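You operate a simulated robot arm through the tools that you are given. There is no shell and no other tool. Be economical: measure what you need, move in short steps, check, and stop when the job is done.

The job below is to be done with a simulated robot arm. You get a single attempt, and the scene is never put back.

JOB
Put the beige open box that says "J-72" from the top of the board stack on the shelf under the jig and the beige open box that says "J-75" on the top of the meter stand. Put the white pot from the top of the board stack on the shelf under the sorter. Put one of the wood blocks from the lower shelf of the boarded wall on the shelf under the floor bench. Take the board patch labelled "F-26" from the patch rack and put it on top of the white hawk. Put the short grey pot labelled "J-57" from the top of the fixings bench on the shelf of the sample bench and the short grey pot labelled "J-62" on the top of the floor bench. The order is free. Set down upright: white pot.

Only the result counts: the job must be done as asked and must still hold three seconds after the hand-in. Knocking over, shifting, dropping, spilling or breaking anything else fails it.

ROBOT AND FRAMES
A 6-joint arm with a two-finger parallel gripper on a trunk, on a base that drives. Base frame: it is fixed to the floor where the robot stands at the start and does not move with it; the origin is under the middle of the robot, x ahead of it, y to its left, z up; the surface under the hand at the start is at about z = 0.78. Lengths are in m, angles in degrees, forces in N, time in s.
With the tool pointing down near the work surface it reaches from about 0.32 to 0.7 m from the robot's upright axis, wherever it stands. Its first joint turns from -166.0 to 166.0 degrees. Places, roughly: beige open box [0.5, 0, 0.75]; board patch [0.5, -1.25, 0.75]; shelf of the sample bench [1.3, -2.8, 0.4]; shelf under the floor bench [-1.5, -3.7, 0.3]; shelf under the jig [1.2, -0.6, 0.4]; shelf under the sorter [1.2, -1.4, 0.4]; short grey pot [1.25, -0.75, 0.75]; top of the floor bench [-1.5, -3.5, 0.8]; top of the meter stand [1.3, -1.9, 0.8]; white hawk (20x20x13 cm) [0.6, -2.4, 0.8]; white pot (7x7x7 cm) [0.4, 0, 0.8]; wood block (10x5x5 cm) [0.6, -1.2, 0.3]. Payload 4.1 kg.
The TCP is the grasp point between the finger pads, 0.023 m short of the fingertips. In the tool frame z runs along the fingers and y along their closing line. Largest opening 0.094 m; finger width 0.038, thickness 0.01; the body of the gripper, 0.054 by 0.096 m, starts 0.039 m behind the TCP.
Orientation is that of the tool frame in the base frame, as a unit quaternion [x, y, z, w]. With the fingers straight down and closing along the base's y, the tool's x points along the base's -x, its y along +y and its z along -z.

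CONTROLS
- The arm moves only by the tool move_arm. Its arguments are lists of equal length, an entry for each row: "dp": the shift along the base's x, y, z in mm, a list of three; "angular": the turn, a rotation vector about the base's x, y, z in degrees, a list of three. In form: {"dp": [[tx, ty, tz], ...], "angular": [[ax, ay, az], ...]}. A call has 1 to 12 rows; each row is the pose to reach, as a shift and turn from the pose commanded when the call began. "gripper" is the gripper command, from -1 (fully open) to 1 (shut), values between in proportion, set as the call begins (left out, the last holds). Each row takes 0.2 s and may step no farther than 0.05 m and 8.6 degrees from the row before; otherwise, or with a gripper value out of range, the whole call is refused. Where a pose cannot be reached the arm comes as near as it can. A force on the tool above 40 N (or 10 N above the force at the start of the call, whichever is more), or a blocked arm, ends the call early, and 0.2 s more pass. Each finger travels about 0.045 m/s and halts on what it meets, pressing with about 37 N; the grip force reading is that of the motor and also rises with nothing between the fingers. The clock runs only during rows and for 0.2 s after the last one: add rows that repeat a pose to give the fingers time. It gives the time, the measured TCP pose, the force on the tool (base axes), the opening and the grip force at its end, in the units of the frame above (readings bear some noise), with the torque about the TCP (base axes, N m) and any sound that the robot's microphone picked up.
- Cameras (640 x 400 px; columns grow to the right, rows downward): "scene" is now at [0.014, 0.1652, 1.5261]; the picture's right is [-0.02, -1.00, 0.00], its down [-0.79, 0.01, -0.61] and it looks along [0.61, -0.01, -0.79] (base axes); focal length 271 px, centre (320, 200). "wrist" rides on the gripper at [0.086, 0.016, -0.074] in the tool frame; the picture's right is [-0.18, 0.98, 0.00], its down [-0.58, -0.11, -0.81] and it looks along [-0.79, -0.15, 0.59] (tool axes); focal length 243 px, centre (320, 200).
- camera(camera): a new picture of that camera. It takes no simulated time.
- raise_lower(by): slides the trunk up (or, below 0, down) by that many m; the arm and the scene camera ride with it, the base frame stays. It gives what a move gives, with no picture.
- base_move(legs): drives the robot by 1 to 6 legs, each [ahead, turn to the left] in m and degrees, along the robot's own axes; the way and the turn of a leg run together, so that a leg with both is an arc; at most 1.5 m and 180 degrees a leg. The arm and the cameras ride along, it lands a little off, and it stops where it bumps. It gives what a move gives.
- turn_head(pan, tilt): turns the head with the scene camera to pan (to the left, within 155 degrees either way) and tilt (down, from -29 to 69), counted from straight ahead of the robot. It gives what a move gives.
- measure_at(camera, pixels): for up to 12 pixels [column, row] of the newest picture of that camera ("zoom" is the newest enlarged one), the place [x, y, z] in the base frame of the surface seen there, good to about 0.003 m. It takes no simulated time.
- enlarge(camera, box): a new picture of the part [left, top, right, bottom] of that camera's present view, enlarged. It takes no simulated time.
- hand_in(): hands the job in; it is judged then, once.

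Work in short steps. Measure before you move; look again where a grasp or a placing could have gone wrong, and mend it. You have 138 turns and 154 pictures in all, those below and enlarged ones among them. Open the gripper and draw the arm clear of the work before you hand the job in, unless the task says otherwise; then end with one line.

The tools are called as name(argument=value, ...) on one line, values as JSON. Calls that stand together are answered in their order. move_arm: Moves the arm, as the interface text tells. Its arguments: {"type":"object","properties":{"dp":{"type":"array"},"angular":{"type":"array"},"gripper":{"type":"number"}},"required":["dp","angular"]} The other tools are called the same way: raise_lower (by) slides the trunk up or down; base_move (legs) drives the base; turn_head (pan, tilt) turns the head that bears the scene camera; camera (camera) takes a picture; measure_at (camera, pixels) gives the place of the surface under pixels of a picture; enlarge (camera, box) takes an enlarged picture of a part of a camera's view; hand_in () hands the job in.

At the start:

```text
clock: 0.0
ee_pos: [0.4612, 0.1348, 1.0826]
tool_rot: [0.0, 1.0, 0.0, 0.0]
wrist_force: [-0.2, 0.2, 0.0]
wrist_torque: [-0.02, 0.03, 0.0]
gripper_width: 0.0939
finger_force: 0.1
trunk travel left (down, up): [-0.5, 0.09]
robot x, y, heading: [0.002, 0.0007, -0.1]
head pan, tilt: [-0.9, 52.1]
```

scene: 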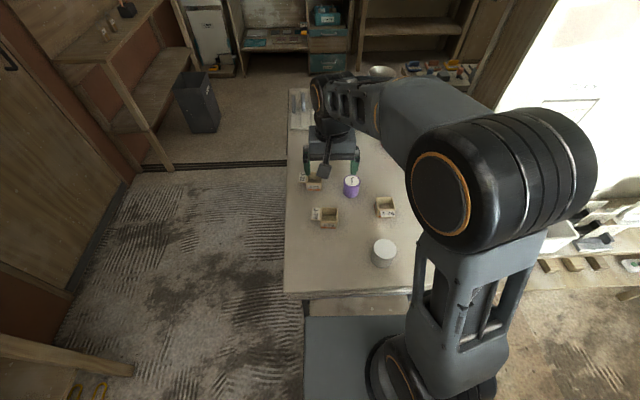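
wrist: 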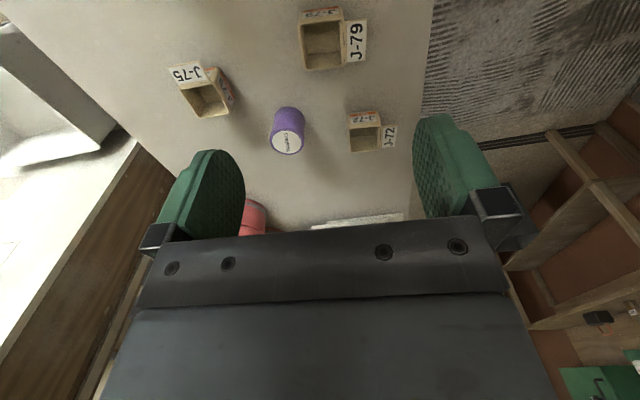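

The start pictures show three beige boxes, a purple can and the white pot (384,252) on the board stack. I take an enlarged view of the table and look at the surroundings first.

enlarge(camera="scene", box=[270, 150, 430, 300])

measure_at(camera="scene", pixels=[[384, 246], [384, 262], [313, 181], [325, 214], [385, 204], [351, 180], [290, 290], [288, 90], [410, 290], [350, 300], [560, 270], [320, 350]])

turn_head(pan=-50, tilt=35)

camera(camera="scene")

turn_head(pan=-110, tilt=35)

camera(camera="scene")

```text
2.67 times, centred on (350, 225) of scene
```

zoom: 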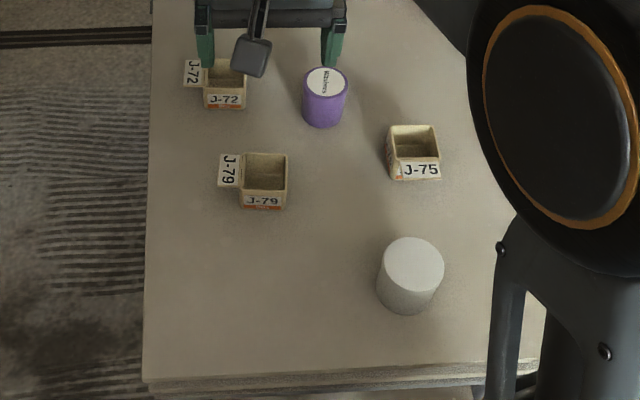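

```text
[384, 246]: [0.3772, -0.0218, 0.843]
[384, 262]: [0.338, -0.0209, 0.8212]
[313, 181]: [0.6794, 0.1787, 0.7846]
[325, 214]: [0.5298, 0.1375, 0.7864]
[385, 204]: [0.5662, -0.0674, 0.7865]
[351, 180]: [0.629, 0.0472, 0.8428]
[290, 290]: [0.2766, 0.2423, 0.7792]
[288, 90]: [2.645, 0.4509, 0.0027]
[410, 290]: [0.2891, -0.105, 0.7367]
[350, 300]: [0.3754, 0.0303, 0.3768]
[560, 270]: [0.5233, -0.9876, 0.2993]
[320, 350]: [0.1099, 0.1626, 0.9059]
```

```text
clock: 1.2
ee_pos: [0.4622, 0.1331, 1.0828]
tool_rot: [0.0, 1.0, 0.0, 0.0]
wrist_force: [0.0, 0.3, 0.4]
wrist_torque: [0.0, -0.03, -0.02]
gripper_width: 0.094
finger_force: 0.0
trunk travel left (down, up): [-0.5, 0.09]
robot x, y, heading: [0.0018, -0.0009, 0.2]
head pan, tilt: [-50.0, 35.0]
```

```text
150 pictures are left
```

scene: 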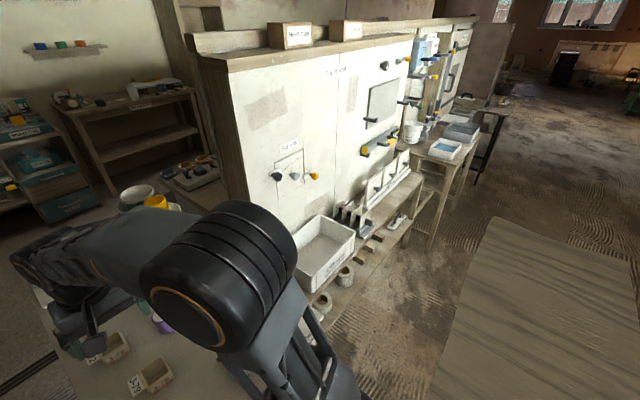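

```text
clock: 2.5
ee_pos: [0.462, 0.1328, 1.0816]
tool_rot: [-0.001, 1.0, -0.001, 0.0]
wrist_force: [0.0, 0.1, -0.7]
wrist_torque: [0.02, -0.04, -0.01]
gripper_width: 0.0942
finger_force: 0.1
trunk travel left (down, up): [-0.5, 0.09]
robot x, y, heading: [-0.0014, 0.0015, 0.0]
head pan, tilt: [-110.0, 35.0]
```

```text
149 pictures are left
```

scene: 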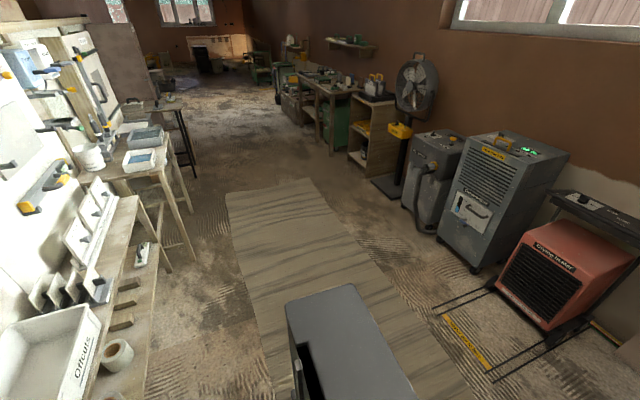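

The wall partition is on the right with a lower shelf, and more benches lie further along. I measure key points in this picture and then look in the pan -50 direction again, and behind.

measure_at(camera="scene", pixels=[[125, 300], [120, 322], [142, 255], [145, 138], [140, 160], [90, 155], [160, 105], [60, 320], [105, 270], [270, 250], [310, 185], [325, 80]])

enlarge(camera="scene", box=[0, 30, 200, 300])

turn_head(pan=-25, tilt=25)

camera(camera="scene")

```text
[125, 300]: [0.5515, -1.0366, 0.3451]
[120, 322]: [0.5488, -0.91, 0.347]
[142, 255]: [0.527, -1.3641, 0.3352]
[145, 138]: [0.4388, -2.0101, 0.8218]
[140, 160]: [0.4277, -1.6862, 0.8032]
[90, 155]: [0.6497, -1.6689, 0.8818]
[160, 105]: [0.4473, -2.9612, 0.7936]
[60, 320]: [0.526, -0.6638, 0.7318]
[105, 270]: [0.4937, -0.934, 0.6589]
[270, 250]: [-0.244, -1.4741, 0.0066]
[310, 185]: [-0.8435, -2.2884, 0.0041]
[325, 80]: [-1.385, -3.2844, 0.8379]
```

```text
1.48 times, centred on (100, 165) of scene
```

zoom: 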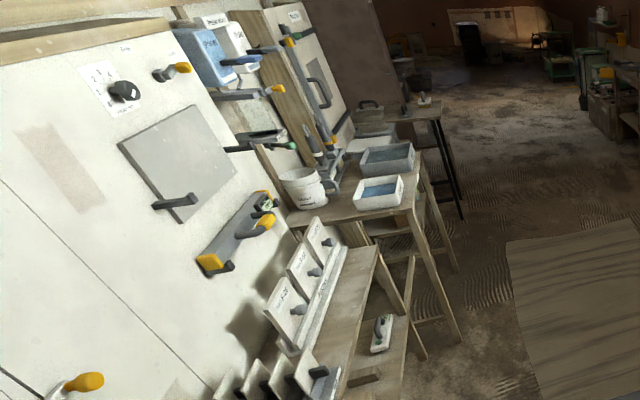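

```text
clock: 4.1
ee_pos: [0.4606, 0.1338, 1.0824]
tool_rot: [-0.001, 1.0, 0.0, 0.0]
wrist_force: [0.2, 0.8, 0.2]
wrist_torque: [0.02, -0.03, -0.02]
gripper_width: 0.0937
finger_force: 0.1
trunk travel left (down, up): [-0.5, 0.09]
robot x, y, heading: [0.0004, -0.0006, 0.4]
head pan, tilt: [-25.0, 25.0]
```

```text
147 pictures are left
```

scene: 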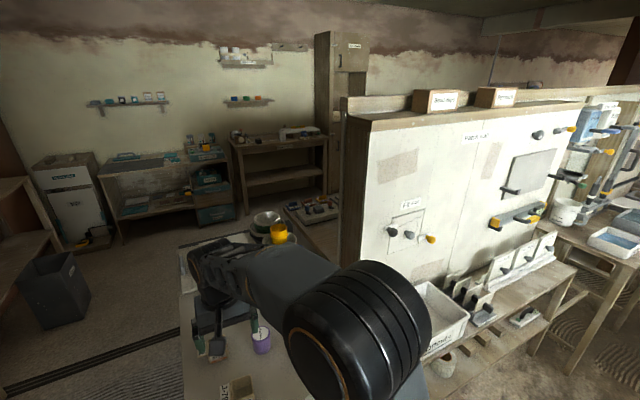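

The fixings bench seems to be the table behind the wall at (315,210). I measure the layout.

measure_at(camera="scene", pixels=[[315, 205], [290, 208], [338, 200], [300, 235], [265, 220], [278, 228], [190, 260], [185, 390], [230, 235], [275, 180], [150, 180], [345, 150]])

enlarge(camera="scene", box=[170, 110, 370, 260])

turn_head(pan=-150, tilt=25)

camera(camera="scene")

turn_head(pan=40, tilt=40)

camera(camera="scene")

```text
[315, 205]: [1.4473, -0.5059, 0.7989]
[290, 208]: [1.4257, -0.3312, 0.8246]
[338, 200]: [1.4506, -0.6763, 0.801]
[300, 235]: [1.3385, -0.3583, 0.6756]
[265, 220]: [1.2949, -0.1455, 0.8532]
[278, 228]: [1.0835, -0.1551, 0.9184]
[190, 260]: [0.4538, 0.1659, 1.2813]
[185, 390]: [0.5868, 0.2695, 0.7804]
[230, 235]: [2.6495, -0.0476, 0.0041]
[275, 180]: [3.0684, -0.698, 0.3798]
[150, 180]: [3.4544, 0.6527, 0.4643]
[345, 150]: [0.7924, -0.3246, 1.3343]
```

```text
2.67 times, centred on (270, 185) of scene
```

zoom: 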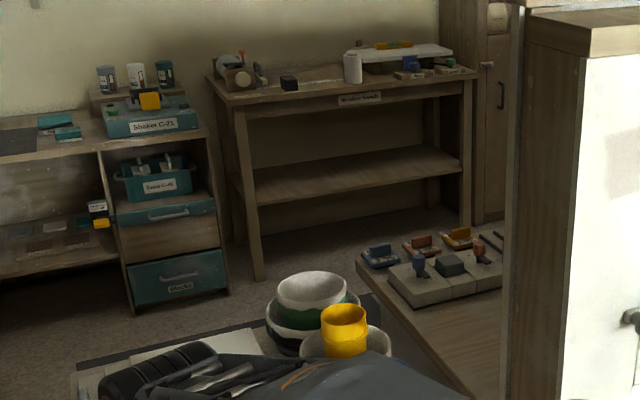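

```text
clock: 6.1
ee_pos: [0.4605, 0.1335, 1.0816]
tool_rot: [0.0, 1.0, -0.001, 0.0]
wrist_force: [0.2, -0.1, 0.0]
wrist_torque: [-0.03, 0.02, 0.03]
gripper_width: 0.0941
finger_force: 0.1
trunk travel left (down, up): [-0.5, 0.09]
robot x, y, heading: [-0.0068, 0.0012, 0.2]
head pan, tilt: [-150.0, 25.0]
```

```text
145 pictures are left
```

scene: 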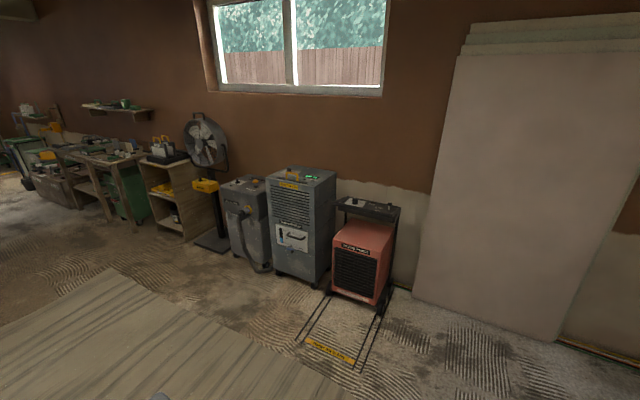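

```text
clock: 8.9
ee_pos: [0.462, 0.1332, 1.0816]
tool_rot: [0.0, 1.0, -0.001, 0.0]
wrist_force: [0.0, 0.7, 0.4]
wrist_torque: [0.02, 0.06, 0.02]
gripper_width: 0.0941
finger_force: 0.1
trunk travel left (down, up): [-0.5, 0.09]
robot x, y, heading: [0.0044, 0.0001, 0.1]
head pan, tilt: [40.0, 40.0]
```

```text
144 pictures are left
```

scene: 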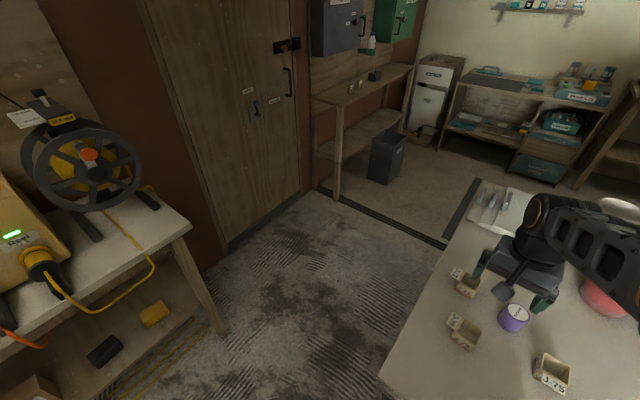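

The scene left of the stack looks open. I first examine the J-75 box from the wrist camera for a grasp, and measure the free floor on the left.

measure_at(camera="scene", pixels=[[225, 330], [190, 228], [110, 390], [230, 245], [340, 195], [380, 180], [445, 240], [410, 70], [415, 130], [500, 165], [420, 365], [500, 200]])

enlarge(camera="wrist", box=[150, 40, 270, 140])

measure_at(camera="zoom", pixels=[[170, 160], [330, 130], [430, 300], [290, 340], [235, 400], [400, 210], [300, 280], [480, 390]])

```text
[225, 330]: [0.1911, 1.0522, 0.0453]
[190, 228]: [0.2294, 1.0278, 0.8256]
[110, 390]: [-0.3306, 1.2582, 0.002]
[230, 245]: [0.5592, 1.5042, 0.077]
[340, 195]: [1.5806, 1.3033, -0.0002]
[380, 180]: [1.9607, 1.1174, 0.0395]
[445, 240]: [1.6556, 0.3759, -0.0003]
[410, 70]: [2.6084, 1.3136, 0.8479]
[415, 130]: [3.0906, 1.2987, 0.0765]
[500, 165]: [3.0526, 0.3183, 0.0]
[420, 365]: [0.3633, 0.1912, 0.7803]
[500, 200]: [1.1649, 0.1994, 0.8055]
```

```text
4.00 times, centred on (210, 90) of wrist
```

zoom: 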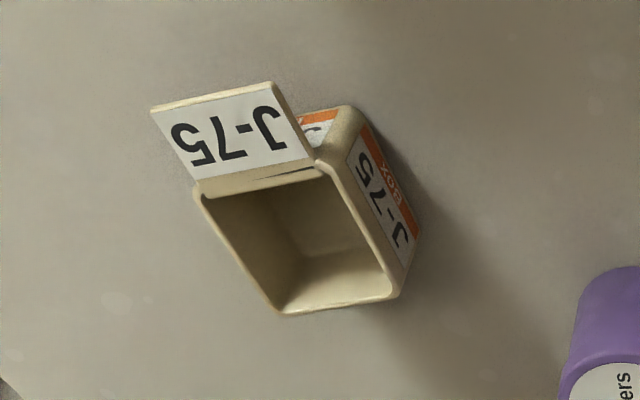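

```text
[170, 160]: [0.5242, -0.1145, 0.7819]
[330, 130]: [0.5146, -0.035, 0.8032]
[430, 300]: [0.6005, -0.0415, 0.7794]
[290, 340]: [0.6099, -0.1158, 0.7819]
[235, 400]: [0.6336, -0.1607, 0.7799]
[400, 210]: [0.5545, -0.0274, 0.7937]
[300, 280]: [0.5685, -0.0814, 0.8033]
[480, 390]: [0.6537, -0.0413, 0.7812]
```

I measure the rim corners of J-75 in the zoom picture.

measure_at(camera="zoom", pixels=[[200, 194], [322, 168], [393, 294], [281, 311], [340, 304], [362, 235], [240, 250], [270, 88], [158, 114], [305, 155], [260, 185], [410, 240]])

```text
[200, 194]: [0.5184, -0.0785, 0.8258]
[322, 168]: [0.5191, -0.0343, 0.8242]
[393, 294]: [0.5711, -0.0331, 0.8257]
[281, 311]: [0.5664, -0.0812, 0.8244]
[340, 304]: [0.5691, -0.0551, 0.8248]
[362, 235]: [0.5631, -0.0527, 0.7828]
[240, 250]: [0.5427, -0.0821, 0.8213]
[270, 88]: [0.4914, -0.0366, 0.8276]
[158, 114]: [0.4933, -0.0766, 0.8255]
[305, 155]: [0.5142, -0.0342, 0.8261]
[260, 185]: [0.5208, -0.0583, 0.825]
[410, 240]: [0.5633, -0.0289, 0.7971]
```

J-75 is axis-aligned: x 0.518–0.570, y −0.081…−0.033, rim z 0.825, with its flap toward −x. I hover over it and look before going down.

move_arm(dp=[[20, -45, 0], [40, -90, 0], [60, -135, 0], [75, -170, 0], [84, -190, 0], [84, -190, -45], [84, -190, -90], [84, -190, -135], [84, -190, -170], [84, -190, -170]], angular=[[0, 0, 0], [0, 0, 0], [0, 0, 0], [0, 0, 0], [0, 0, 0], [0, 0, 0], [0, 0, 0], [0, 0, 0], [0, 0, 0], [0, 0, 0]], gripper=-1)

camera(camera="wrist")

```text
clock: 11.1
ee_pos: [0.547, -0.0586, 0.9089]
tool_rot: [0.001, 1.0, 0.0, 0.0]
wrist_force: [-0.6, 0.0, 0.1]
wrist_torque: [-0.05, -0.01, 0.01]
gripper_width: 0.0939
finger_force: 0.1
trunk travel left (down, up): [-0.5, 0.09]
robot x, y, heading: [0.003, -0.0014, -0.1]
head pan, tilt: [40.0, 40.0]
```

```text
142 pictures are left
```

wrist: 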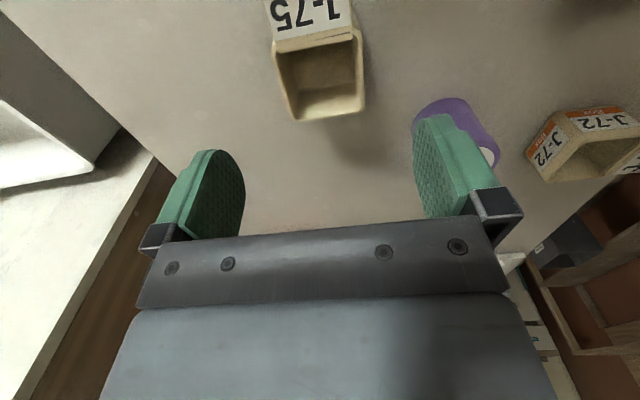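

The hand is centred over J-75 at (318,60 in the picture). I go down 101 mm and close.

move_arm(dp=[[-2, 1, -40], [-2, 1, -75], [-2, 1, -101], [-2, 1, -101]], angular=[[0, 0, 0], [0, 0, 0], [0, 0, 0], [0, 0, 0]])

move_arm(dp=[[0, 0, 0], [0, 0, 0], [0, 0, 0], [0, 0, 0], [0, 0, 0], [0, 0, 0], [0, 0, 40], [0, 0, 90]], angular=[[0, 0, 0], [0, 0, 0], [0, 0, 0], [0, 0, 0], [0, 0, 0], [0, 0, 0], [0, 0, 0], [0, 0, 0]], gripper=1)

camera(camera="wrist")

```text
clock: 12.1
ee_pos: [0.5455, -0.0541, 0.8114]
tool_rot: [0.0, 1.0, 0.0, -0.001]
wrist_force: [-0.3, 1.4, -0.2]
wrist_torque: [-0.02, 0.06, 0.0]
gripper_width: 0.0937
finger_force: 0.0
trunk travel left (down, up): [-0.5, 0.09]
robot x, y, heading: [0.0004, -0.0001, 0.0]
head pan, tilt: [40.0, 40.0]
```

```text
clock: 13.9
ee_pos: [0.5445, -0.0534, 0.8984]
tool_rot: [0.0, 1.0, 0.0, 0.0]
wrist_force: [0.4, -0.3, -0.6]
wrist_torque: [0.0, -0.02, 0.0]
gripper_width: 0.0552
finger_force: 37.0
trunk travel left (down, up): [-0.5, 0.09]
robot x, y, heading: [-0.0033, 0.0022, 0.2]
head pan, tilt: [40.0, 40.0]
```

```text
141 pictures are left
```

wrist: 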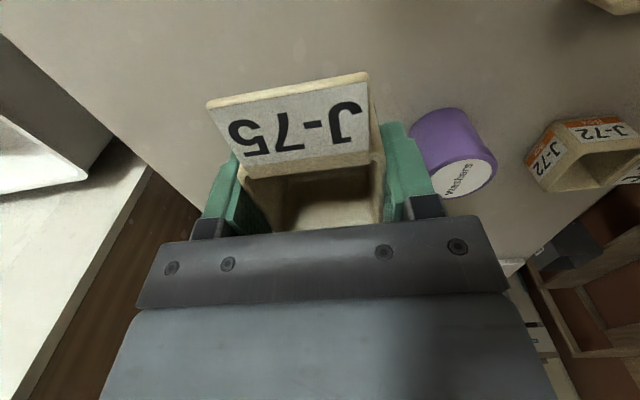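

J-75 is held (0.055 opening). I raise and pull the hand in, then back round to the left of the stack (turn right, reverse, turn left) and drive ahead.

move_arm(dp=[[0, 0, 45], [0, 0, 90], [-30, 10, 130], [-60, 20, 165], [-90, 30, 200], [-120, 40, 235], [-140, 50, 270], [-140, 53, 300]], angular=[[0, 0, 0], [0, 0, 0], [0, 0, 0], [0, 0, 0], [0, 0, 0], [0, 0, 0], [0, 0, 0], [0, 0, 0]])

base_move(legs=[[0, -90], [-0.65, 0], [0, 90]])

turn_head(pan=0, tilt=35)

camera(camera="scene")

```text
refused: row 3 steps farther than a row can; nothing moved
```

```text
clock: 15.7
ee_pos: [0.4911, -0.2294, 0.898]
tool_rot: [0.169, 0.986, 0.0, 0.001]
wrist_force: [-0.1, 0.2, -0.4]
wrist_torque: [0.01, 0.0, -0.02]
gripper_width: 0.0553
finger_force: 37.2
trunk travel left (down, up): [-0.5, 0.09]
robot x, y, heading: [-0.0043, 0.0027, -18.6]
head pan, tilt: [40.0, 40.0]
stopped in leg 1: the robot was blocked; the commanded pose is now the measured one
```

```text
clock: 16.8
ee_pos: [0.4909, -0.2297, 0.8993]
tool_rot: [0.169, 0.986, 0.0, 0.001]
wrist_force: [-0.9, -0.6, 0.7]
wrist_torque: [0.01, -0.02, -0.01]
gripper_width: 0.0553
finger_force: 36.9
trunk travel left (down, up): [-0.5, 0.09]
robot x, y, heading: [-0.0052, 0.0001, -18.6]
head pan, tilt: [0.0, 35.0]
```

```text
140 pictures are left
```

scene: 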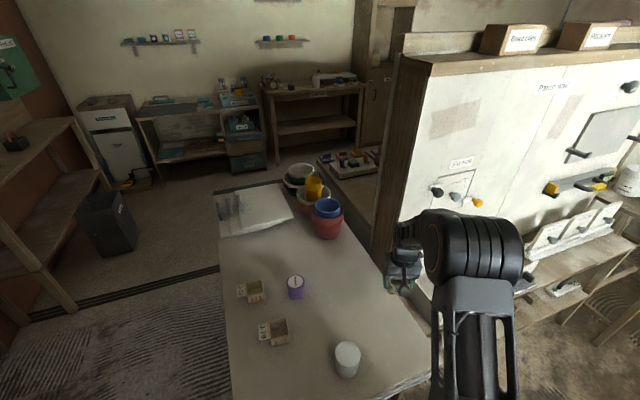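

The row step was too large, and the turn was blocked (likely a base corner against the stack). I raise the arm, then turn back and reverse away.

move_arm(dp=[[0, 0, 45], [0, 0, 90], [-20, 0, 130], [-40, 0, 170], [-60, 0, 210], [-80, 0, 250], [-100, 0, 285]], angular=[[0, 0, 0], [0, 0, 0], [0, 0, 0], [0, 0, 0], [0, 0, 0], [0, 0, 0], [0, 0, 0]])

base_move(legs=[[0, 18.6], [-0.3, 0]])

camera(camera="scene")

```text
clock: 18.4
ee_pos: [0.3907, -0.2315, 1.1842]
tool_rot: [0.169, 0.986, 0.0, 0.0]
wrist_force: [0.2, 0.6, -0.7]
wrist_torque: [-0.03, 0.03, -0.01]
gripper_width: 0.0552
finger_force: 36.7
trunk travel left (down, up): [-0.5, 0.09]
robot x, y, heading: [-0.0077, -0.001, -18.4]
head pan, tilt: [0.0, 35.0]
```

```text
clock: 21.5
ee_pos: [0.1419, -0.0946, 1.183]
tool_rot: [0.012, 1.0, 0.001, 0.0]
wrist_force: [-0.8, -0.7, 0.0]
wrist_torque: [0.0, 0.01, -0.02]
gripper_width: 0.055
finger_force: 36.8
trunk travel left (down, up): [-0.5, 0.09]
robot x, y, heading: [-0.3112, 0.006, -0.3]
head pan, tilt: [0.0, 35.0]
```

```text
139 pictures are left
```

scene: 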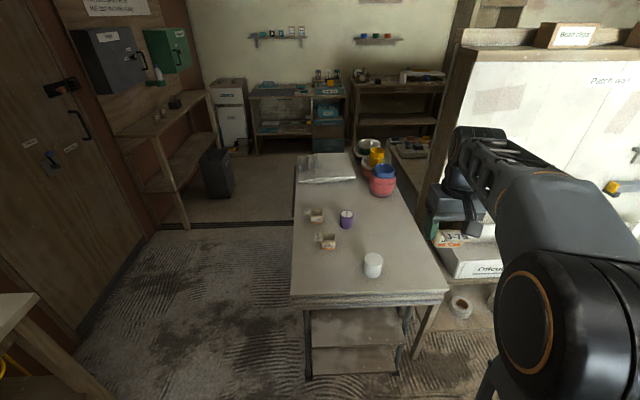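

The stack is undisturbed and J-75 still held. Now turn right, reverse 0.61 m, turn left, drive ahead along the stack's left side.

base_move(legs=[[0, -90], [-0.61, 0], [0, 90], [1.5, 0], [0.65, 0]])

turn_head(pan=-70, tilt=35)

camera(camera="scene")

```text
clock: 42.8
ee_pos: [2.3135, 0.4881, 1.1843]
tool_rot: [0.011, 1.0, 0.0, 0.0]
wrist_force: [-0.3, -0.3, -0.2]
wrist_torque: [0.02, 0.01, 0.01]
gripper_width: 0.0552
finger_force: 36.9
trunk travel left (down, up): [-0.5, 0.09]
robot x, y, heading: [1.8653, 0.5851, -0.7]
head pan, tilt: [0.0, 35.0]
```

```text
clock: 44.2
ee_pos: [2.3125, 0.4882, 1.1838]
tool_rot: [0.01, 1.0, 0.001, 0.0]
wrist_force: [-0.2, 0.0, -1.2]
wrist_torque: [0.03, 0.02, 0.02]
gripper_width: 0.0551
finger_force: 36.9
trunk travel left (down, up): [-0.5, 0.09]
robot x, y, heading: [1.8603, 0.587, -0.5]
head pan, tilt: [-70.0, 35.0]
```

```text
138 pictures are left
```

scene: 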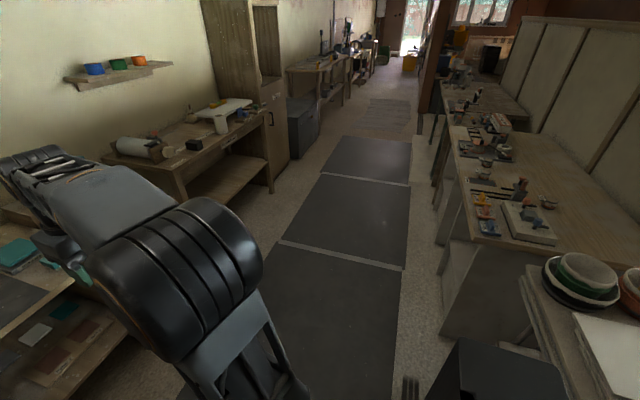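

The corridor behind the wall is open with benches on the right side. I measure its edges.

measure_at(camera="scene", pixels=[[478, 240], [440, 330], [458, 165], [442, 95], [272, 185], [290, 155], [405, 270], [520, 280], [275, 120], [440, 180], [410, 150], [420, 110]])

enlarge(camera="scene", box=[400, 40, 600, 260])

```text
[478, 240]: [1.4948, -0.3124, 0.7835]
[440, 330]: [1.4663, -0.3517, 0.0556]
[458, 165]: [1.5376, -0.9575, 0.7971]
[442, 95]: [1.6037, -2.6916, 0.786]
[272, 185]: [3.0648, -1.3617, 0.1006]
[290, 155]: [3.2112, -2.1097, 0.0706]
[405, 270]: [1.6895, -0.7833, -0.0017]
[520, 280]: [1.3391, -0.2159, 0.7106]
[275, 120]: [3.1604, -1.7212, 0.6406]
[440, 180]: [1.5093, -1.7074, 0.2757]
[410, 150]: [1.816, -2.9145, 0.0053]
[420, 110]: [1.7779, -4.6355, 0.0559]
```

```text
1.82 times, centred on (500, 150) of scene
```

zoom: 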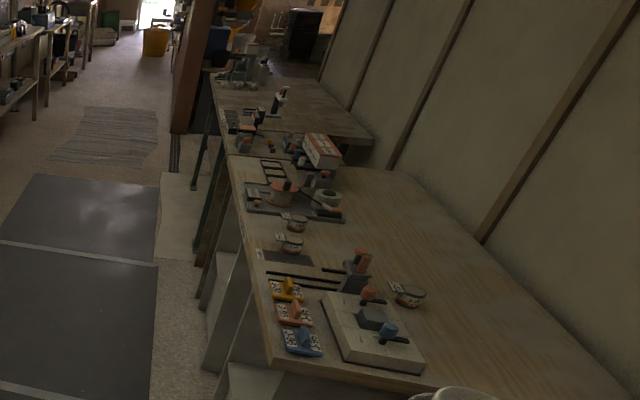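

Corridor is wide (x 1.6–3.0). I turn right and drive to about y=−0.6, then look toward the benches (head pan right).

base_move(legs=[[0.07, 0], [0, -89.5], [1.25, 0]])

turn_head(pan=-90, tilt=45)

camera(camera="scene")

turn_head(pan=-45, tilt=30)

camera(camera="scene")

```text
clock: 54.9
ee_pos: [1.8826, -1.1195, 1.1841]
tool_rot: [0.703, 0.711, -0.001, 0.0]
wrist_force: [0.0, -0.1, -0.4]
wrist_torque: [0.01, -0.03, 0.03]
gripper_width: 0.0552
finger_force: 36.6
trunk travel left (down, up): [-0.5, 0.09]
robot x, y, heading: [1.9624, -0.6672, -88.6]
head pan, tilt: [-70.0, 35.0]
```

```text
clock: 55.7
ee_pos: [1.8821, -1.1186, 1.1837]
tool_rot: [0.703, 0.711, 0.0, 0.0]
wrist_force: [-0.1, -0.2, -0.3]
wrist_torque: [0.0, -0.02, -0.01]
gripper_width: 0.0553
finger_force: 37.4
trunk travel left (down, up): [-0.5, 0.09]
robot x, y, heading: [1.964, -0.6654, -88.3]
head pan, tilt: [-90.0, 45.0]
```

```text
136 pictures are left
```

scene: 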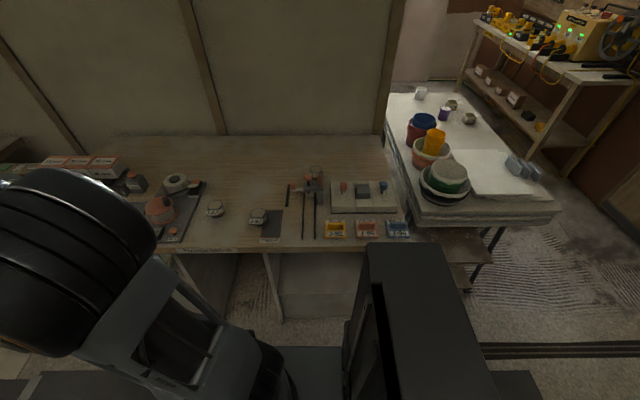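

```text
clock: 56.9
ee_pos: [1.8836, -1.118, 1.1841]
tool_rot: [0.703, 0.711, -0.001, 0.0]
wrist_force: [0.3, -0.8, -0.8]
wrist_torque: [0.0, 0.01, 0.0]
gripper_width: 0.0552
finger_force: 37.1
trunk travel left (down, up): [-0.5, 0.09]
robot x, y, heading: [1.9664, -0.6653, -88.6]
head pan, tilt: [-45.0, 30.0]
```

```text
135 pictures are left
```

scene: 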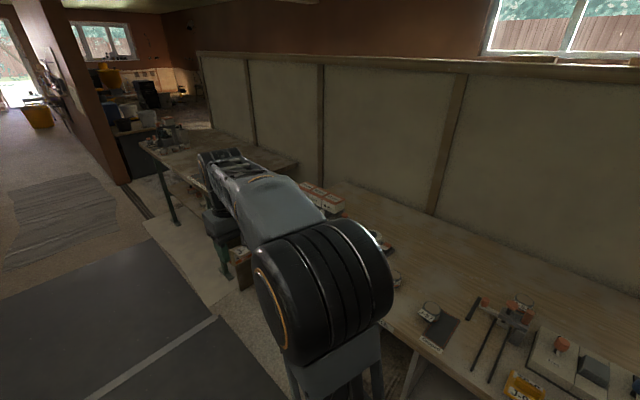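

The grey pots sit on this bench. I go on to the meter stand near y≈−1.85 and look.

base_move(legs=[[1.1, -1.5]])

turn_head(pan=-90, tilt=40)

camera(camera="scene")

```text
clock: 62.6
ee_pos: [1.92, -2.2411, 1.1826]
tool_rot: [0.7, 0.714, 0.0, 0.0]
wrist_force: [-1.2, 0.6, 0.1]
wrist_torque: [0.02, -0.02, 0.02]
gripper_width: 0.0552
finger_force: 36.7
trunk travel left (down, up): [-0.5, 0.09]
robot x, y, heading: [1.999, -1.7902, -87.8]
head pan, tilt: [-45.0, 30.0]
```

```text
clock: 63.7
ee_pos: [1.9194, -2.2418, 1.1831]
tool_rot: [0.7, 0.714, 0.001, 0.0]
wrist_force: [0.8, 0.3, -0.1]
wrist_torque: [0.01, 0.02, 0.01]
gripper_width: 0.0551
finger_force: 37.5
trunk travel left (down, up): [-0.5, 0.09]
robot x, y, heading: [1.9957, -1.7859, -88.1]
head pan, tilt: [-90.0, 40.0]
```

```text
134 pictures are left
```

scene: 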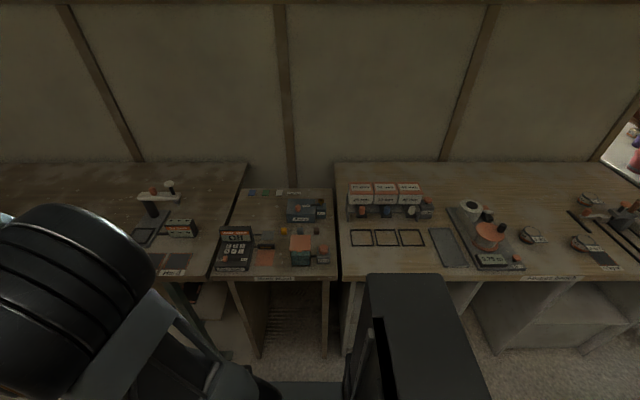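

The narrow table at (275,230) should be the meter stand. I enlarge it to read labels and find free top space.

enlarge(camera="scene", box=[200, 170, 350, 300])

enlarge(camera="scene", box=[330, 170, 640, 364])

measure_at(camera="scene", pixels=[[245, 275], [325, 275], [260, 215], [270, 232], [320, 200], [285, 250], [265, 260], [350, 260], [400, 265], [535, 238], [580, 246], [490, 240]])

```text
3.08 times, centred on (275, 235) of scene
```

zoom: 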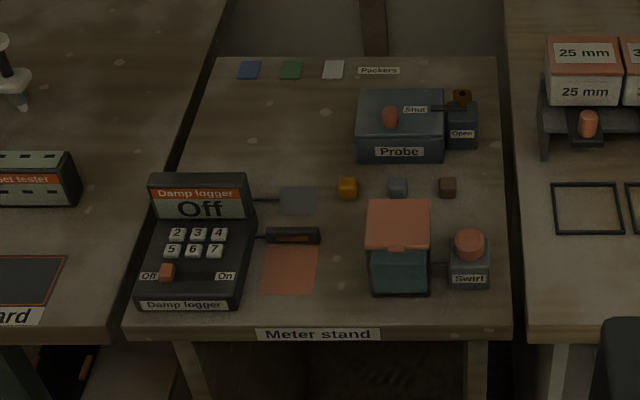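

```text
2.06 times, centred on (485, 267) of scene
```

zoom: 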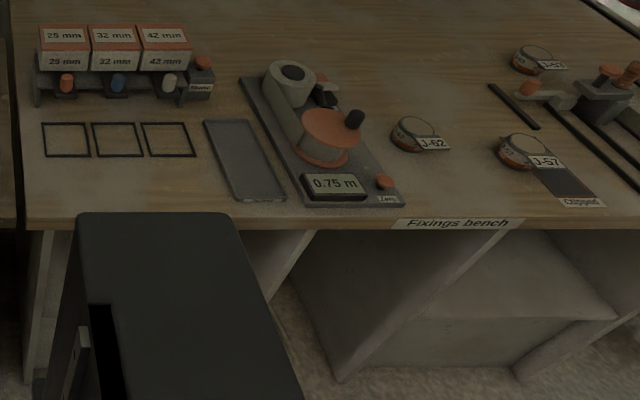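

```text
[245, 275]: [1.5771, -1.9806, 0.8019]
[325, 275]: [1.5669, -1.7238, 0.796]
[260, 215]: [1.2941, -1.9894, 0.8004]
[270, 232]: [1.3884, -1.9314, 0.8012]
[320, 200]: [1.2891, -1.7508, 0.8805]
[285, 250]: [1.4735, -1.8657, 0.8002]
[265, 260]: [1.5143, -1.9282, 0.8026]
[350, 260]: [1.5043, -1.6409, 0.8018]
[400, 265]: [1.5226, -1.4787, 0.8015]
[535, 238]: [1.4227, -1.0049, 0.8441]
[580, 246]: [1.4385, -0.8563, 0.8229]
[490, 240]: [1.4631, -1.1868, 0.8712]
```

The stand is labelled "Meter stand"; free top space is around (1.28,−1.98), behind the damp logger. I turn the robot to face it and come 0.1 m closer.

base_move(legs=[[0, -92], [0.11, 0]])

turn_head(pan=0, tilt=50)

camera(camera="scene")

camera(camera="wrist")

```text
clock: 68.9
ee_pos: [1.4435, -1.6599, 1.1839]
tool_rot: [0.999, -0.036, 0.0, 0.0]
wrist_force: [0.1, -0.1, -1.4]
wrist_torque: [-0.01, 0.0, 0.02]
gripper_width: 0.055
finger_force: 37.2
trunk travel left (down, up): [-0.5, 0.09]
robot x, y, heading: [1.8891, -1.782, 176.8]
head pan, tilt: [-90.0, 40.0]
```

```text
clock: 70.6
ee_pos: [1.445, -1.6616, 1.1834]
tool_rot: [0.999, -0.036, -0.001, 0.001]
wrist_force: [0.5, 0.4, -1.4]
wrist_torque: [0.0, 0.0, -0.02]
gripper_width: 0.0551
finger_force: 37.5
trunk travel left (down, up): [-0.5, 0.09]
robot x, y, heading: [1.889, -1.7815, 176.5]
head pan, tilt: [0.0, 50.0]
```

```text
131 pictures are left
```

scene: 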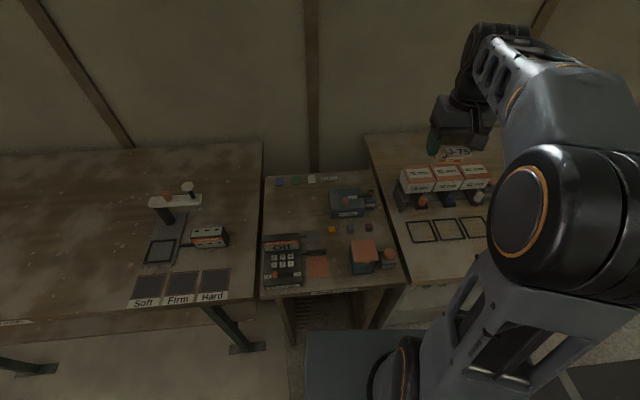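

```text
130 pictures are left
```

wrist: 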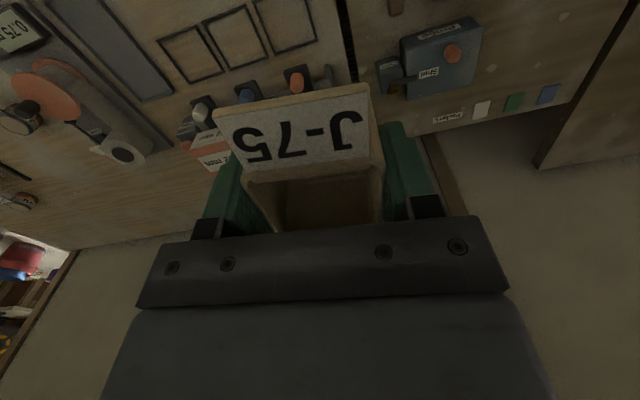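

I measure the free area left of the probe and the logger's extents in this picture.

measure_at(camera="scene", pixels=[[290, 208], [305, 222], [270, 236], [300, 236], [332, 205], [266, 200], [310, 205], [310, 180], [280, 183], [332, 229], [264, 225], [290, 225]])

```text
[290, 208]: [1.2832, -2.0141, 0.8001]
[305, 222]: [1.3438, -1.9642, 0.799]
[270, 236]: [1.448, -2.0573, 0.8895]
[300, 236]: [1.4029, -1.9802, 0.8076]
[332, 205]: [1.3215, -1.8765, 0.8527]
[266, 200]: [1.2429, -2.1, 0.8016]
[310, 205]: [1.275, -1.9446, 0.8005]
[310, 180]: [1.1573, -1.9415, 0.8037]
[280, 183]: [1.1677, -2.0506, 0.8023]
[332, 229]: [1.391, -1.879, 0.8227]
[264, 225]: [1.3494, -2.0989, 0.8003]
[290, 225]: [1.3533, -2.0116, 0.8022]
```

Free area spans x 1.18–1.42, y −2.10…−1.89 at z 0.80. I move over (1.29,−1.99), then lower to just above the top.

move_arm(dp=[[-20, -42, 0], [-39, -83, 0], [-58, -124, 0], [-77, -165, 0], [-96, -206, 0], [-116, -247, 0], [-135, -288, 0], [-154, -329, 0], [-154, -329, -45], [-154, -329, -90], [-154, -329, -135], [-154, -329, -180]], angular=[[0, 0, 0], [0, 0, 0], [0, 0, 0], [0, 0, 0], [0, 0, 0], [0, 0, 0], [0, 0, 0], [0, 0, 0], [0, 0, 0], [0, 0, 0], [0, 0, 0], [0, 0, 0]])

move_arm(dp=[[0, 0, -45], [0, 0, -90], [0, 0, -130], [0, 0, -150], [0, 0, -150]], angular=[[0, 0, 0], [0, 0, 0], [0, 0, 0], [0, 0, 0], [0, 0, 0]])

camera(camera="scene")

```text
clock: 73.2
ee_pos: [1.2877, -1.9915, 1.0048]
tool_rot: [0.999, -0.036, 0.0, 0.0]
wrist_force: [-0.7, 1.0, -0.7]
wrist_torque: [-0.01, 0.0, 0.01]
gripper_width: 0.0551
finger_force: 36.8
trunk travel left (down, up): [-0.5, 0.09]
robot x, y, heading: [1.8903, -1.7798, 176.5]
head pan, tilt: [0.0, 50.0]
```

```text
clock: 74.4
ee_pos: [1.2916, -1.9921, 0.8516]
tool_rot: [0.999, -0.037, 0.0, 0.001]
wrist_force: [0.1, 0.3, -0.9]
wrist_torque: [-0.04, -0.04, 0.03]
gripper_width: 0.0552
finger_force: 37.4
trunk travel left (down, up): [-0.5, 0.09]
robot x, y, heading: [1.8907, -1.7832, 176.8]
head pan, tilt: [0.0, 50.0]
```

```text
129 pictures are left
```

scene: 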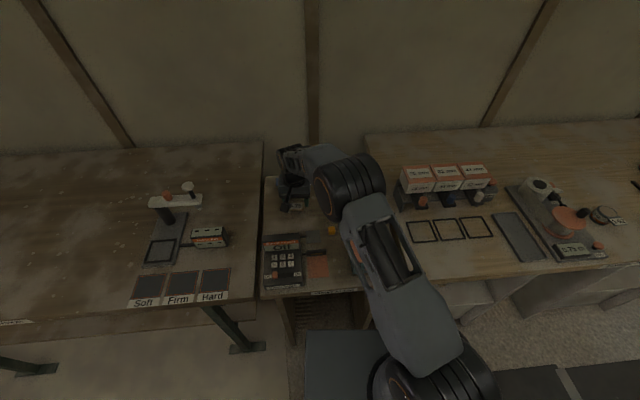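

Position is good; 20 mm remain. I lower, open, and lift.

move_arm(dp=[[0, 0, -12], [0, 0, -20], [0, 0, -20]], angular=[[0, 0, 0], [0, 0, 0], [0, 0, 0]])

move_arm(dp=[[0, 0, 0], [0, 0, 0], [0, 0, 0], [0, 0, 0], [0, 0, 40], [0, 0, 90], [0, 0, 140], [0, 0, 190], [0, 0, 240], [30, 40, 270], [60, 80, 280], [90, 110, 290]], angular=[[0, 0, 0], [0, 0, 0], [0, 0, 0], [0, 0, 0], [0, 0, 0], [0, 0, 0], [0, 0, 0], [0, 0, 0], [0, 0, 0], [0, 0, 0], [0, 0, 0], [0, 0, 0]], gripper=-1)

camera(camera="scene")

```text
clock: 75.2
ee_pos: [1.291, -1.9903, 0.8333]
tool_rot: [0.999, -0.037, 0.0, 0.0]
wrist_force: [0.4, 0.0, -0.1]
wrist_torque: [-0.01, -0.02, 0.0]
gripper_width: 0.0554
finger_force: 36.6
trunk travel left (down, up): [-0.5, 0.09]
robot x, y, heading: [1.8858, -1.7835, 176.7]
head pan, tilt: [0.0, 50.0]
```

```text
refused: row 10 steps farther than a row can; nothing moved
```

```text
128 pictures are left
```

scene: 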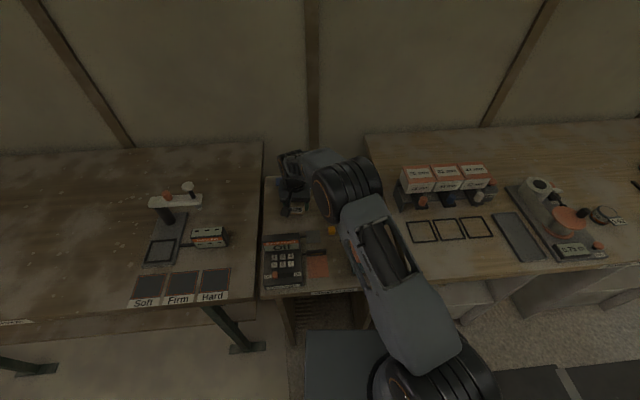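

The last call was refused for a step size; I open and lift with smaller lateral steps (nearly at contact, 2 mm).

move_arm(dp=[[0, 0, -1], [0, 0, -1], [0, 0, -1], [0, 0, -1], [0, 0, 40], [0, 0, 85], [0, 0, 130], [0, 0, 175], [0, 0, 220], [20, 30, 250], [40, 60, 270], [70, 90, 285]], angular=[[0, 0, 0], [0, 0, 0], [0, 0, 0], [0, 0, 0], [0, 0, 0], [0, 0, 0], [0, 0, 0], [0, 0, 0], [0, 0, 0], [0, 0, 0], [0, 0, 0], [0, 0, 0]], gripper=-1)

camera(camera="scene")

```text
clock: 77.8
ee_pos: [1.3611, -1.897, 1.1212]
tool_rot: [0.999, -0.036, 0.0, 0.0]
wrist_force: [0.3, -0.4, 0.0]
wrist_torque: [-0.04, 0.0, -0.03]
gripper_width: 0.0939
finger_force: 0.0
trunk travel left (down, up): [-0.5, 0.09]
robot x, y, heading: [1.8898, -1.7833, 176.6]
head pan, tilt: [0.0, 50.0]
```

```text
127 pictures are left
```

scene: 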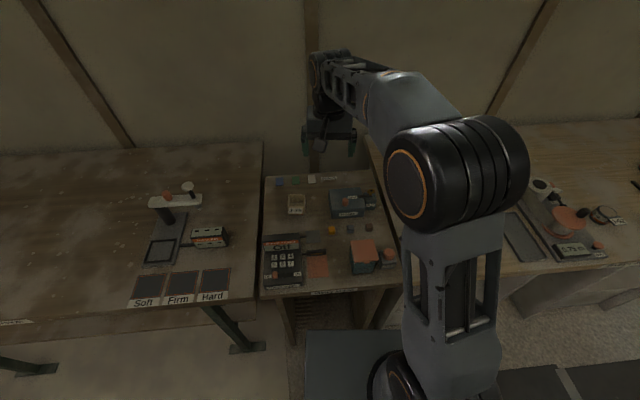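

J-75 stands on the meter stand. Now I back off and lower the trunk to look under the benches at the shelves.

base_move(legs=[[-0.6, 0]])

raise_lower(by=-0.4)

turn_head(pan=-40, tilt=25)

camera(camera="scene")

turn_head(pan=30, tilt=25)

camera(camera="scene")

```text
clock: 81.2
ee_pos: [1.958, -1.9311, 1.1211]
tool_rot: [0.999, -0.039, 0.0, 0.001]
wrist_force: [-0.1, 0.9, 0.3]
wrist_torque: [-0.02, -0.01, -0.01]
gripper_width: 0.0938
finger_force: 0.0
trunk travel left (down, up): [-0.5, 0.09]
robot x, y, heading: [2.487, -1.8201, 176.5]
head pan, tilt: [0.0, 50.0]
```

```text
clock: 85.0
ee_pos: [1.9576, -1.9307, 0.7209]
tool_rot: [0.999, -0.04, 0.0, 0.0]
wrist_force: [-0.7, 0.4, -0.3]
wrist_torque: [0.0, 0.02, 0.01]
gripper_width: 0.0938
finger_force: 0.0
trunk travel left (down, up): [-0.1, 0.49]
robot x, y, heading: [2.4859, -1.814, 176.4]
head pan, tilt: [0.0, 50.0]
```

```text
clock: 86.1
ee_pos: [1.9591, -1.9302, 0.7206]
tool_rot: [0.999, -0.04, 0.0, 0.0]
wrist_force: [0.2, 0.5, -0.8]
wrist_torque: [-0.02, 0.0, 0.03]
gripper_width: 0.0941
finger_force: 0.1
trunk travel left (down, up): [-0.1, 0.49]
robot x, y, heading: [2.49, -1.8145, 176.2]
head pan, tilt: [-40.0, 25.0]
```

```text
126 pictures are left
```

scene: 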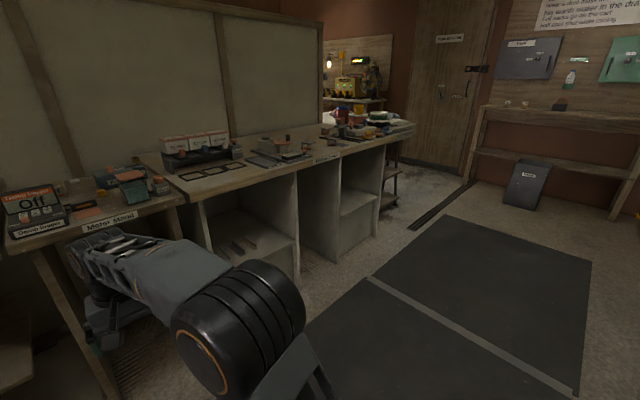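

```text
clock: 87.5
ee_pos: [1.9581, -1.9306, 0.7209]
tool_rot: [0.999, -0.04, 0.0, 0.0]
wrist_force: [0.4, -0.3, -0.2]
wrist_torque: [-0.01, -0.01, -0.01]
gripper_width: 0.0939
finger_force: 0.0
trunk travel left (down, up): [-0.1, 0.49]
robot x, y, heading: [2.4896, -1.8221, 176.4]
head pan, tilt: [30.0, 25.0]
```

```text
125 pictures are left
```

scene: 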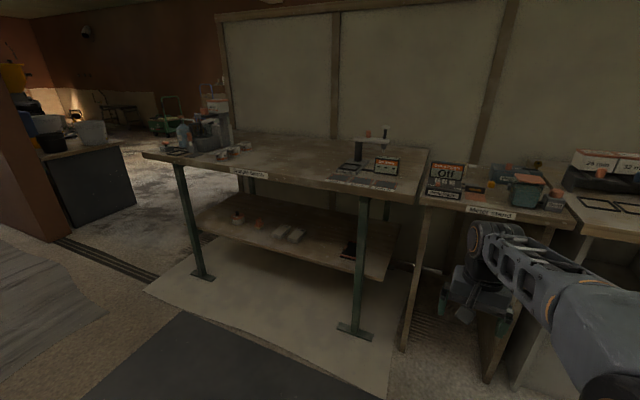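

I measure the sample bench's shelf and its free space here, then pan right to measure the two compartments of the fixings bench.

enlarge(camera="scene", box=[160, 130, 440, 310])

measure_at(camera="scene", pixels=[[330, 245], [350, 265], [385, 277], [370, 240], [325, 258], [300, 240], [280, 230], [345, 250], [395, 195], [170, 160], [415, 190], [260, 220]])

turn_head(pan=-40, tilt=25)

enlarge(camera="scene", box=[170, 110, 430, 290])

measure_at(camera="scene", pixels=[[230, 225], [280, 250], [240, 255], [215, 245], [245, 240], [355, 210], [370, 205], [345, 225], [300, 240], [295, 190], [250, 215], [375, 225]])

```text
2.22 times, centred on (300, 220) of scene
```

zoom: 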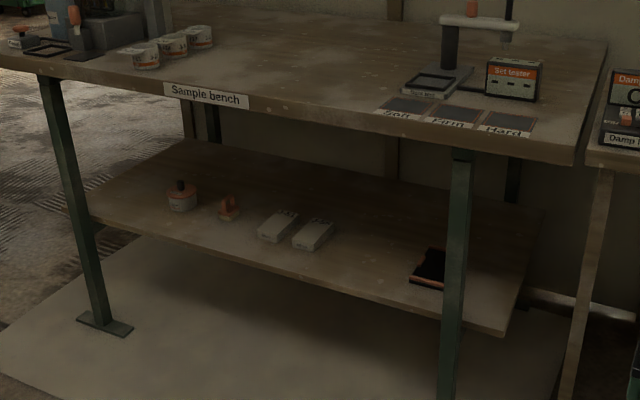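

```text
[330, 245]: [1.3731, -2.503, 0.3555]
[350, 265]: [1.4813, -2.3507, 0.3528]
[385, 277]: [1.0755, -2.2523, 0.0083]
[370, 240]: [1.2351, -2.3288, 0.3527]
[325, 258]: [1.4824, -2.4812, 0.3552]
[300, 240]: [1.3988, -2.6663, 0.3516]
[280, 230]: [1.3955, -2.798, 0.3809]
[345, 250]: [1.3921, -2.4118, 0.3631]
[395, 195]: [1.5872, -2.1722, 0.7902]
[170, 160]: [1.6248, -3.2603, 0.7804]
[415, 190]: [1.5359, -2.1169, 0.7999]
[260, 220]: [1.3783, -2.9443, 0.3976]
```

```text
clock: 88.9
ee_pos: [1.9586, -1.9312, 0.7214]
tool_rot: [0.999, -0.039, 0.0, 0.0]
wrist_force: [-0.2, 0.1, -0.7]
wrist_torque: [0.0, 0.01, 0.03]
gripper_width: 0.0941
finger_force: 0.0
trunk travel left (down, up): [-0.1, 0.49]
robot x, y, heading: [2.4882, -1.8175, 176.4]
head pan, tilt: [-40.0, 25.0]
```

```text
2.22 times, centred on (300, 200) of scene
```

zoom: 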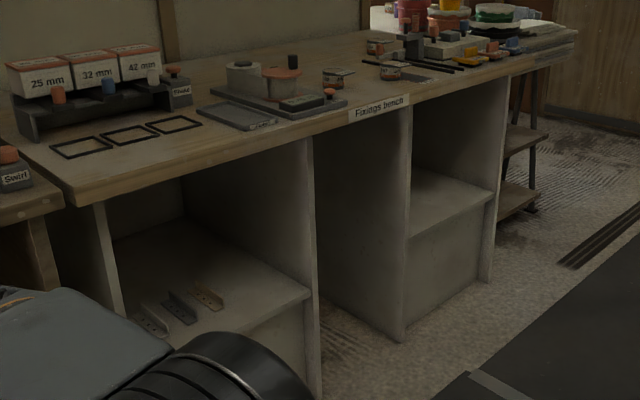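

```text
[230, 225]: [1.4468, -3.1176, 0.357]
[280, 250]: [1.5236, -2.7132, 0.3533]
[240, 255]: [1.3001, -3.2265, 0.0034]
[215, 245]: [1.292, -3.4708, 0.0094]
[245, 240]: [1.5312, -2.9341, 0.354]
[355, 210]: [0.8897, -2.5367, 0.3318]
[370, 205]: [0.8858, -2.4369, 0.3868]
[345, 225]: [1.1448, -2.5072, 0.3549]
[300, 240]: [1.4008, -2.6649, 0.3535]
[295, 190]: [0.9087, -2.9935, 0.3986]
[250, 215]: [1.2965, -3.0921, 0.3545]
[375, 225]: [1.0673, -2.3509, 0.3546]
```

The last measures used the older picture; I use the zoom picture for the fixings bench compartments.

measure_at(camera="zoom", pixels=[[230, 310], [230, 270], [280, 290], [150, 250], [210, 298], [305, 300], [450, 210], [440, 185], [480, 195], [415, 225], [310, 150], [455, 90]])

measure_at(camera="zoom", pixels=[[495, 270], [405, 330], [318, 380], [110, 220], [60, 200], [390, 72], [333, 77], [430, 190], [405, 110], [340, 250], [500, 100], [435, 245]])

```text
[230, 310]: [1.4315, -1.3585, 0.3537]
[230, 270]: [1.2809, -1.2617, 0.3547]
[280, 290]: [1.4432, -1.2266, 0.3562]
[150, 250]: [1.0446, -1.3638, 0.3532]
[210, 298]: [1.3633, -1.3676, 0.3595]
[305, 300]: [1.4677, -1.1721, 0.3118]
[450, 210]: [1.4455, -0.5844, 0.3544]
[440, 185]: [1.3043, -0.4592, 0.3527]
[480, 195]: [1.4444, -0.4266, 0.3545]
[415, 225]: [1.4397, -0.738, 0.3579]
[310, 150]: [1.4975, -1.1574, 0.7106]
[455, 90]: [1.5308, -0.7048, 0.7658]
```

```text
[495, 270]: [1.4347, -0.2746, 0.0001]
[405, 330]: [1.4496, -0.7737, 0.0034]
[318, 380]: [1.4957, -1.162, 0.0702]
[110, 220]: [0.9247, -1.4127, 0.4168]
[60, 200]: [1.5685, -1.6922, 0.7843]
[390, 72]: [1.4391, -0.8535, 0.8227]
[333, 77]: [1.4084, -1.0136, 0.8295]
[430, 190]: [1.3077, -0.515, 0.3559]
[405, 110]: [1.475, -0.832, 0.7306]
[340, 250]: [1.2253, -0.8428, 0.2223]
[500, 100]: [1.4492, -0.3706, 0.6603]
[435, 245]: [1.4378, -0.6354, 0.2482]
```

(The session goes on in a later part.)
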